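You operate a simulated robot arm through the tools that you are given. There is no shell and no other tool. Be economical: measure what you need, move in short steps, check, and stop when the job is done.

The job below is to be done with a simulated robot arm. You get a single attempt, and the scene is never put back.

## Task
Put one of the holed stoppers from the top of the picking table on the flat sample card.
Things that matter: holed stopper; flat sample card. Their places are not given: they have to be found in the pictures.

Only the result counts: the job must be done as asked and must still hold three seconds after the hand-in. Knocking over, shifting, dropping, spilling or breaking anything else fails it. A push-on lid holds only when it is set on centred and level and pressed home; a screw cap is set on level and turned clockwise until tight.

## Robot
A 7-joint arm with a two-finger parallel gripper, fixed in place. Base frame: the origin is at the foot of the arm, x ahead of it, y to its left, z up. Lengths are in m, angles in rad, forces in N, time in s.
With the tool pointing down near the work surface it reaches from about 0.22 to 0.58 m from the base axis. Its first joint turns from -1.152 to 1.152 rad. Payload 2.5 kg.
The TCP is the grasp point between the finger pads, 0.023 m short of the fingertips. In the tool frame z runs along the fingers and y along their closing line. Largest opening 0.094 m; finger width 0.038, thickness 0.01; the body of the gripper, 0.054 by 0.096 m, starts 0.039 m behind the TCP.
Orientation is that of the tool frame in the base frame, as [roll, pitch, yaw] about the fixed x, y, z axes, in that order (R = Rz(yaw) Ry(pitch) Rx(roll)). With the fingers straight down and closing along the base's y, the tool's x points along the base's -x, its y along +y and its z along -z.

## Interface
- The arm moves only by the tool move_arm. Its argument "targets" is a list that holds one entry, the list of rows, each a list of 6 numbers: the shift along the tool's x, y, z in units of 40 mm (1.0 is 40 mm), then the turn, a rotation vector about the tool's x, y, z in units of 6 degrees (1.0 is 6 degrees). In form: [[[tx, ty, tz, rx, ry, rz], ...]]. A call has 1 to 20 rows; each row shifts and turns the commanded pose from where the row before left it, along the tool's axes as they then stand. "fingers" is the opening in per cent of the stroke, from 0 (shut) to 100 (fully open), set as the call begins (left out, the last holds). A call with a number of a shift or a turn outside -1 to 1 is refused whole. Rows are played at 5 a second. More than 0.05 m and 0.15 rad between two rows, or a gripper value outside its range, and nothing of the call is played. A pose out of reach is approached as far as the arm can. The call stops where the force on the tool passes 40 N (or 10 N more than at its start, if that is more) or the arm is blocked; 0.2 s more then pass. Each finger travels about 0.108 m/s and halts on what it meets, pressing with about 36 N; the grip force reading is that of the motor and also rises with nothing between the fingers. The clock runs only during rows and for 0.2 s after the last one: add rows that do not move to give the fingers time. The reply holds the time, the measured pose of the TCP, the force on the tool along the base axes, the opening and the grip force, in the units named above and with some noise.
- Cameras (640 x 400 px; columns grow to the right, rows downward): "scene" is fixed at [0.105, -0.4025, 0.5403]; the picture's right is [0.91, -0.42, 0.00], its down [-0.26, -0.57, -0.78] and it looks along [0.33, 0.71, -0.62] (base axes); focal length 311 px, centre (320, 200). "wrist" rides on the gripper at [-0.039, 0, -0.044] in the tool frame; the picture's right is [0.00, -1.00, 0.00], its down [0.97, 0.00, -0.24] and it looks along [0.24, 0.00, 0.97] (tool axes); focal length 218 px, centre (320, 200).
- get_image(camera): a new picture of that camera. No time passes.
- pixel_to_xyz(camera, pixels): for up to 12 pixels [column, row] of the newest picture of that camera ("zoom" is the newest enlarged one), the place [x, y, z] in the base frame of the surface seen there, good to about 0.002 m. No time passes.
- inspect(camera, box): a new picture of the part [left, top, right, bottom] of that camera's present view, enlarged. No time passes.
- job_done(): hands the job in; it is judged then, once.

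Work in short steps. Measure before you move; look again where a grasp or a placing could have gone wrong, and mend it. You have 60 turns and 20 pictures in all, those below and enlarged ones among them. Open the gripper and draw the arm clear of the work before you hand the job in, unless the task says otherwise; then end with one line.

The tools are called after "Emit:" as name(argument=value, ...) on one line, values as JSON. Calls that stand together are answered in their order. move_arm: Moves the arm, as the interface text tells. Its arguments: {"type":"object","properties":{"targets":{"type":"array","items":{"type":"array","items":{"type":"array","items":{"type":"number"}}}},"fingers":{"type":"number"}},"required":["targets"]} The other tools are called the same way: get_image (camera) takes a picture; pixel_to_xyz (camera, pixels) gives the place of the surface under pixels of a picture; inspect (camera, box) takes an enlarged picture of a part of a camera's view; job_done () hands the job in.

At the start:

```text
t: 0.0
position: [0.4143, -0.1185, 0.2689]
tool_rot: [-3.141, 0.0, -3.141]
wrist_force: [0.0, 0.3, 0.2]
width: 0.0938
gripper_force: 0.1
```

scene: 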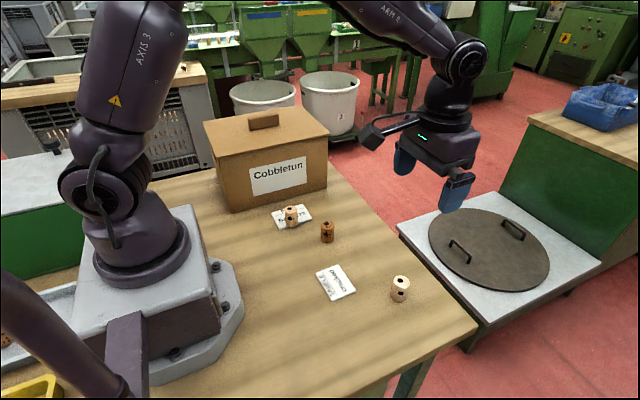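
wrist: 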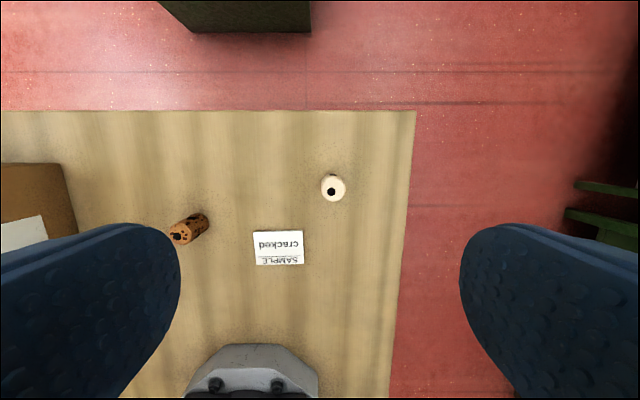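

The scene shows stoppers near (291,216), (327,232) and (400,289), and cards near (292,216) and (336,282). I'll enlarge this area to tell them apart.

Emit:
inspect(camera="scene", box=[250, 180, 430, 310])

Emit:
inspect(camera="wrist", box=[150, 150, 370, 290])

```text
3.08 times, centred on (340, 245) of scene
```

zoom: 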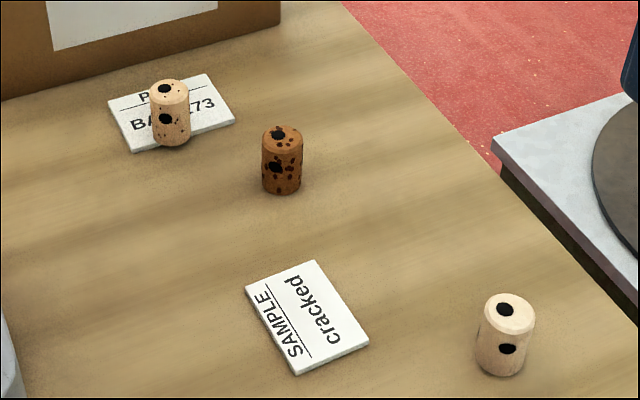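

```text
2.86 times, centred on (260, 220) of wrist
```

zoom: 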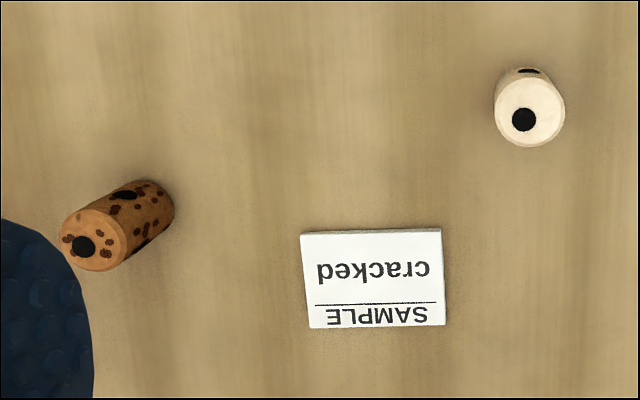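

The card labelled SAMPLE is at scene (336,282). The plain pale holed stopper at (400,289) stands clear of everything, so I'll take that one and measure both.

Emit:
pixel_to_xyz(camera="zoom", pixels=[[303, 236], [439, 231], [443, 322], [312, 325], [373, 280], [532, 118], [500, 112], [562, 112], [532, 144], [532, 82], [450, 200]])

Emit:
pixel_to_xyz(camera="scene", pixels=[[400, 281], [394, 281], [406, 283], [401, 296], [400, 302], [318, 272], [339, 265], [355, 291], [333, 300], [336, 282]])

```text
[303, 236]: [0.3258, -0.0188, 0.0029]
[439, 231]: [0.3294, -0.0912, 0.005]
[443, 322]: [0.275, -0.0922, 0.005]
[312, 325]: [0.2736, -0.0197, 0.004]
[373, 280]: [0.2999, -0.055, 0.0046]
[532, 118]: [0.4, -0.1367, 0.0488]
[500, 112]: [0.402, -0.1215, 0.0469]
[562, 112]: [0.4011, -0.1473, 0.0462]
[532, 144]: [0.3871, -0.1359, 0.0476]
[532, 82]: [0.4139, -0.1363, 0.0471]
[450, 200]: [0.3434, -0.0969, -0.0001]
```

```text
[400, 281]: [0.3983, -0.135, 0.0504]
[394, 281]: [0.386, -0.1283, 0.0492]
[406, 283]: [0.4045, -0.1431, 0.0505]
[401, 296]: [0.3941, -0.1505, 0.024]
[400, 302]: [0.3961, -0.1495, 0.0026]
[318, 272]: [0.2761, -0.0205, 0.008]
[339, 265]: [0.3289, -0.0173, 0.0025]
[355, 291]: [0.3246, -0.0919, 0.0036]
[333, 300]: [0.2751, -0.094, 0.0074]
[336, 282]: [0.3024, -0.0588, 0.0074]
```

Stopper: centre about (0.399, -0.135), top z 0.049, about 0.03 across. Card: centre about (0.301, -0.056), top z 0.005. I'll line up above the stopper and lower to z 0.11.

Emit:
move_arm(targets=[[[0.19, -0.2, 0.5, 0, 0, 0], [0.19, -0.21, 0.7, 0, 0, 0], [0, 0, 0.8, 0, 0, 0], [0, 0, 0.8, 0, 0, 0], [0, 0, 0.7, 0, 0, 0], [0, 0, 0.47, 0, 0, 0], [0, 0, 0, 0, 0, 0]]], fingers=100)

Emit:
get_image(camera="wrist")

```text
t: 1.6
position: [0.3992, -0.133, 0.1098]
tool_rot: [3.141, 0.001, 3.141]
wrist_force: [1.2, -0.2, 0.8]
width: 0.094
gripper_force: 0.0
```

```text
15 pictures are left
```

wrist: 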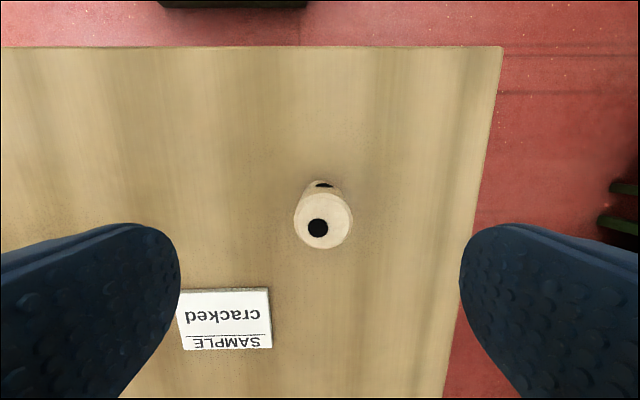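

The stopper is centred between the fingers (column ~322). I'll check its top and the card in this closer view.

Emit:
pixel_to_xyz(camera="wrist", pixels=[[323, 225], [297, 220], [349, 220], [323, 245], [323, 198], [182, 294], [267, 291], [270, 346], [186, 348]])

```text
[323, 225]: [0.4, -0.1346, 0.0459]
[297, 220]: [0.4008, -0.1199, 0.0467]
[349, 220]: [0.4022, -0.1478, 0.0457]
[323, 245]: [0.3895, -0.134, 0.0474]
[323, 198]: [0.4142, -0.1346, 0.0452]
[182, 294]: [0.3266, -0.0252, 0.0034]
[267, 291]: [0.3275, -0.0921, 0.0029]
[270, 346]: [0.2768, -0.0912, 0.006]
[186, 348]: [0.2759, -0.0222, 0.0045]
```

Stopper centre is (0.401, -0.134), which matches. I'll lower 0.079 m to z 0.031 with the fingers open.

Emit:
move_arm(targets=[[[-0.04, -0.02, 0.5, 0, 0, 0], [0, 0, 0.5, 0, 0, 0], [0, 0, 0.5, 0, 0, 0], [0, 0, 0.3, 0, 0, 0], [0, 0, 0.17, 0, 0, 0], [0, 0, 0, 0, 0, 0]]])

```text
t: 3.0
position: [0.4013, -0.1338, 0.0322]
tool_rot: [3.141, -0.001, -3.14]
wrist_force: [0.2, 0.1, -0.4]
width: 0.0939
gripper_force: 0.0
```

The tool is at z 0.032 with no contact force. Now I close on the stopper.

Emit:
move_arm(targets=[[[0, 0, 0, 0, 0, 0], [0, 0, 0, 0, 0, 0], [0, 0, 0, 0, 0, 0], [0, 0, 0, 0, 0, 0], [0, 0, 0, 0, 0, 0]]], fingers=0)

```text
t: 4.2
position: [0.4009, -0.1335, 0.0304]
tool_rot: [3.141, -0.001, -3.141]
wrist_force: [-0.4, 0.2, 0.0]
width: 0.0296
gripper_force: 36.2
```

The fingers hold something 0.0296 wide with 36 N. I'll lift 0.06 m and look.

Emit:
move_arm(targets=[[[0, 0, -0.3, 0, 0, 0], [0, 0, -0.4, 0, 0, 0], [0, 0, -0.4, 0, 0, 0], [0, 0, -0.4, 0, 0, 0], [0, 0, 0, 0, 0, 0]]])

Emit:
get_image(camera="wrist")

```text
t: 5.4
position: [0.3996, -0.1352, 0.0918]
tool_rot: [-3.142, 0.0, -3.141]
wrist_force: [0.5, -0.3, -0.4]
width: 0.0293
gripper_force: 35.7
```

```text
14 pictures are left
```

wrist: 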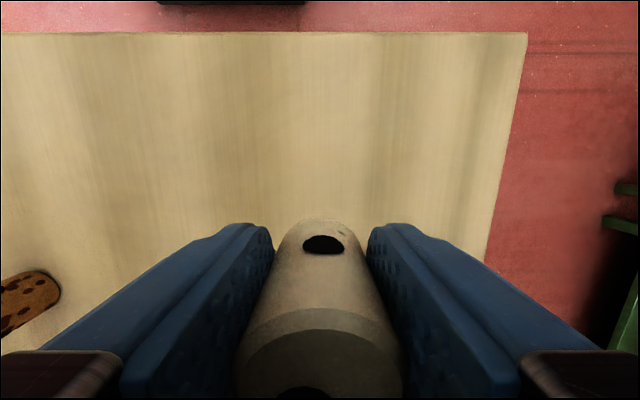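

The stopper is held upright. I'll measure the brown stopper at scene (327,232) so the hand stays clear of it.

Emit:
pixel_to_xyz(camera="scene", pixels=[[327, 224], [322, 235], [333, 235], [327, 241]])

Emit:
move_arm(targets=[[[0.2, 0.15, 0, 0, 0, 0], [0.5, 0.4, 0, 0, 0, 0], [0.6, 0.5, 0, 0, 0, 0], [0.6, 0.5, 0, 0, 0, 0], [0.4, 0.3, 0, 0, 0, 0], [0.15, 0.1, 0, 0, 0, 0], [0, 0, 0, 0, 0, 0]]])

Emit:
get_image(camera="scene")

```text
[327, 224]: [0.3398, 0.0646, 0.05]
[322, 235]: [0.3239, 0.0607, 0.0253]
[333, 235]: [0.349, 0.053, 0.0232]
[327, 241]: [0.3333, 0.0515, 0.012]
```

```text
t: 7.0
position: [0.3029, -0.057, 0.0927]
tool_rot: [-3.141, -0.002, -3.141]
wrist_force: [0.0, -0.5, 0.4]
width: 0.0293
gripper_force: 36.1
```

```text
13 pictures are left
```

scene: 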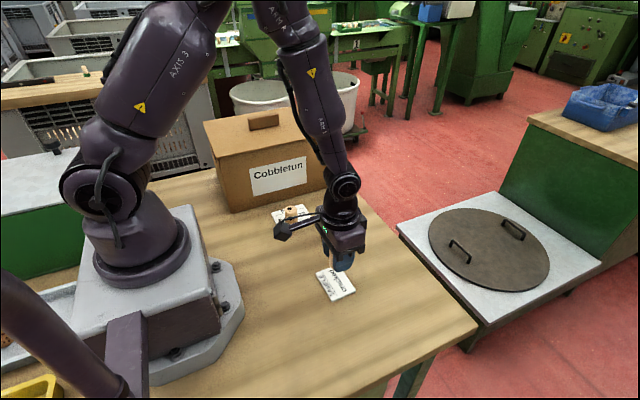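

The hand is above the card. There is a bracket sticking out at scene (283,230), so I'll check its height before lowering.

Emit:
pixel_to_xyz(camera="scene", pixels=[[281, 236], [285, 230], [300, 222], [336, 287], [342, 265], [347, 252]])

Emit:
inspect(camera="scene", box=[260, 170, 420, 310])

```text
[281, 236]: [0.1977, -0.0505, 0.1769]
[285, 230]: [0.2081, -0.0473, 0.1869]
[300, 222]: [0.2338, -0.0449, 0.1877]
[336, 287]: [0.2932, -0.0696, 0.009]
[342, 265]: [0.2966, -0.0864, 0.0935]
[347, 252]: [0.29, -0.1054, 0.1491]
```

```text
2.86 times, centred on (340, 240) of scene
```

zoom: 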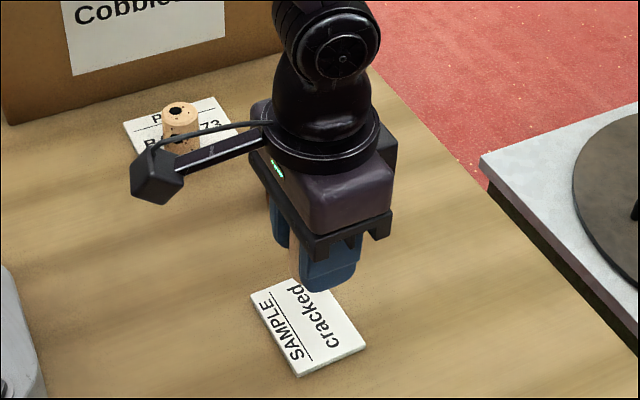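

The bracket is at x ~0.2, z ~0.17, and has free space below it. The stopper should meet the card at TCP z of about 0.036, so I lower slowly to about 0.040.

Emit:
move_arm(targets=[[[0.03, 0, 0.3, 0, 0, 0], [0, 0, 0.35, 0, 0, 0], [0, 0, 0.3, 0, 0, 0], [0, 0, 0.2, 0, 0, 0], [0, 0, 0.13, 0, 0, 0], [0, 0, 0, 0, 0, 0]]])

Emit:
inspect(camera="scene", box=[260, 220, 400, 310])

```text
t: 8.4
position: [0.2992, -0.0575, 0.0404]
tool_rot: [-3.141, 0.0, 3.141]
wrist_force: [-1.5, -0.2, -0.5]
width: 0.0292
gripper_force: 36.4
```

```text
4.44 times, centred on (330, 265) of scene
```

zoom: 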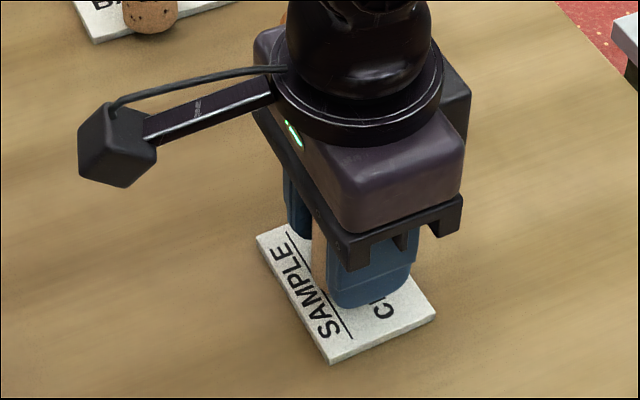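

The stopper is just over the middle of the card with no contact yet. I'll creep down about 1 mm per row and watch the force.

Emit:
move_arm(targets=[[[0, 0, 0.025, 0, 0, 0], [0, 0, 0.025, 0, 0, 0], [0, 0, 0.025, 0, 0, 0], [0, 0, 0, 0, 0, 0]]])

```text
t: 9.4
position: [0.3, -0.0562, 0.0387]
tool_rot: [-3.141, 0.001, -3.141]
wrist_force: [0.0, -0.2, 0.2]
width: 0.0294
gripper_force: 36.1
```

There is still no contact force, so I creep on.

Emit:
move_arm(targets=[[[0, 0, 0.025, 0, 0, 0], [0, 0, 0, 0, 0, 0]]])

```text
t: 10.0
position: [0.3024, -0.0572, 0.037]
tool_rot: [3.141, -0.001, 3.141]
wrist_force: [-1.0, -0.3, 4.3]
width: 0.0293
gripper_force: 36.1
```

The 4.3 N upward force means the stopper rests on the card. I'll open the fingers partway while holding still.

Emit:
move_arm(targets=[[[0, 0, 0, 0, 0, 0], [0, 0, 0, 0, 0, 0], [0, 0, 0, 0, 0, 0]]], fingers=75)

```text
t: 10.8
position: [0.3007, -0.057, 0.0366]
tool_rot: [-3.141, 0.001, -3.139]
wrist_force: [0.5, -0.3, 0.5]
width: 0.0706
gripper_force: 0.0
```

The fingers are open to 0.071. I'll draw straight up, then check the result.

Emit:
move_arm(targets=[[[0, 0, -0.3, 0, 0, 0], [0, 0, -0.5, 0, 0, 0], [0, 0, -0.8, 0, 0, 0], [0, 0, -0.9, 0, 0, 0], [0, 0, -0.9, 0, 0, 0], [0, 0, -0.8, 0, 0, 0], [0, 0, -0.5, 0, 0, 0], [0, 0, 0, 0, 0, 0]]])

Emit:
inspect(camera="scene", box=[250, 180, 430, 310])

Emit:
get_image(camera="wrist")

```text
t: 12.6
position: [0.2997, -0.0567, 0.226]
tool_rot: [3.14, -0.001, 3.141]
wrist_force: [-0.8, 0.2, 0.6]
width: 0.0703
gripper_force: 0.1
```

```text
3.08 times, centred on (340, 245) of scene
```

zoom: 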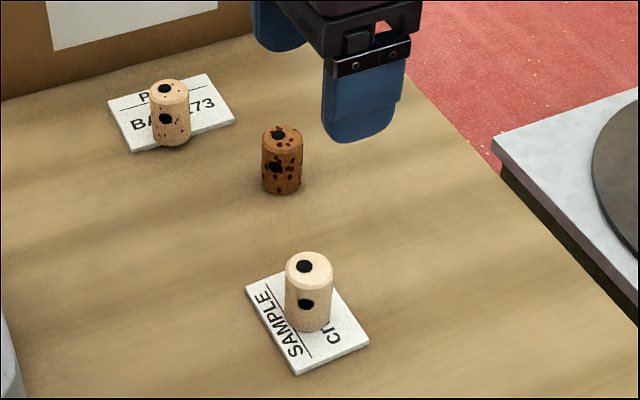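

```text
9 pictures are left
```

wrist: 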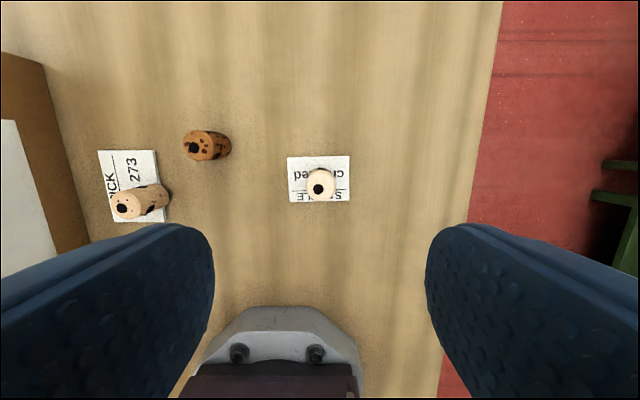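

The stopper stands upright on the middle of the SAMPLE card, nothing else has moved, and the arm is clear. I'm handing the job in.

Emit:
job_done()

```text
The job is handed in.
```

The pale holed stopper is standing upright on the SAMPLE card, the gripper is open and clear above it, and the job is handed in.
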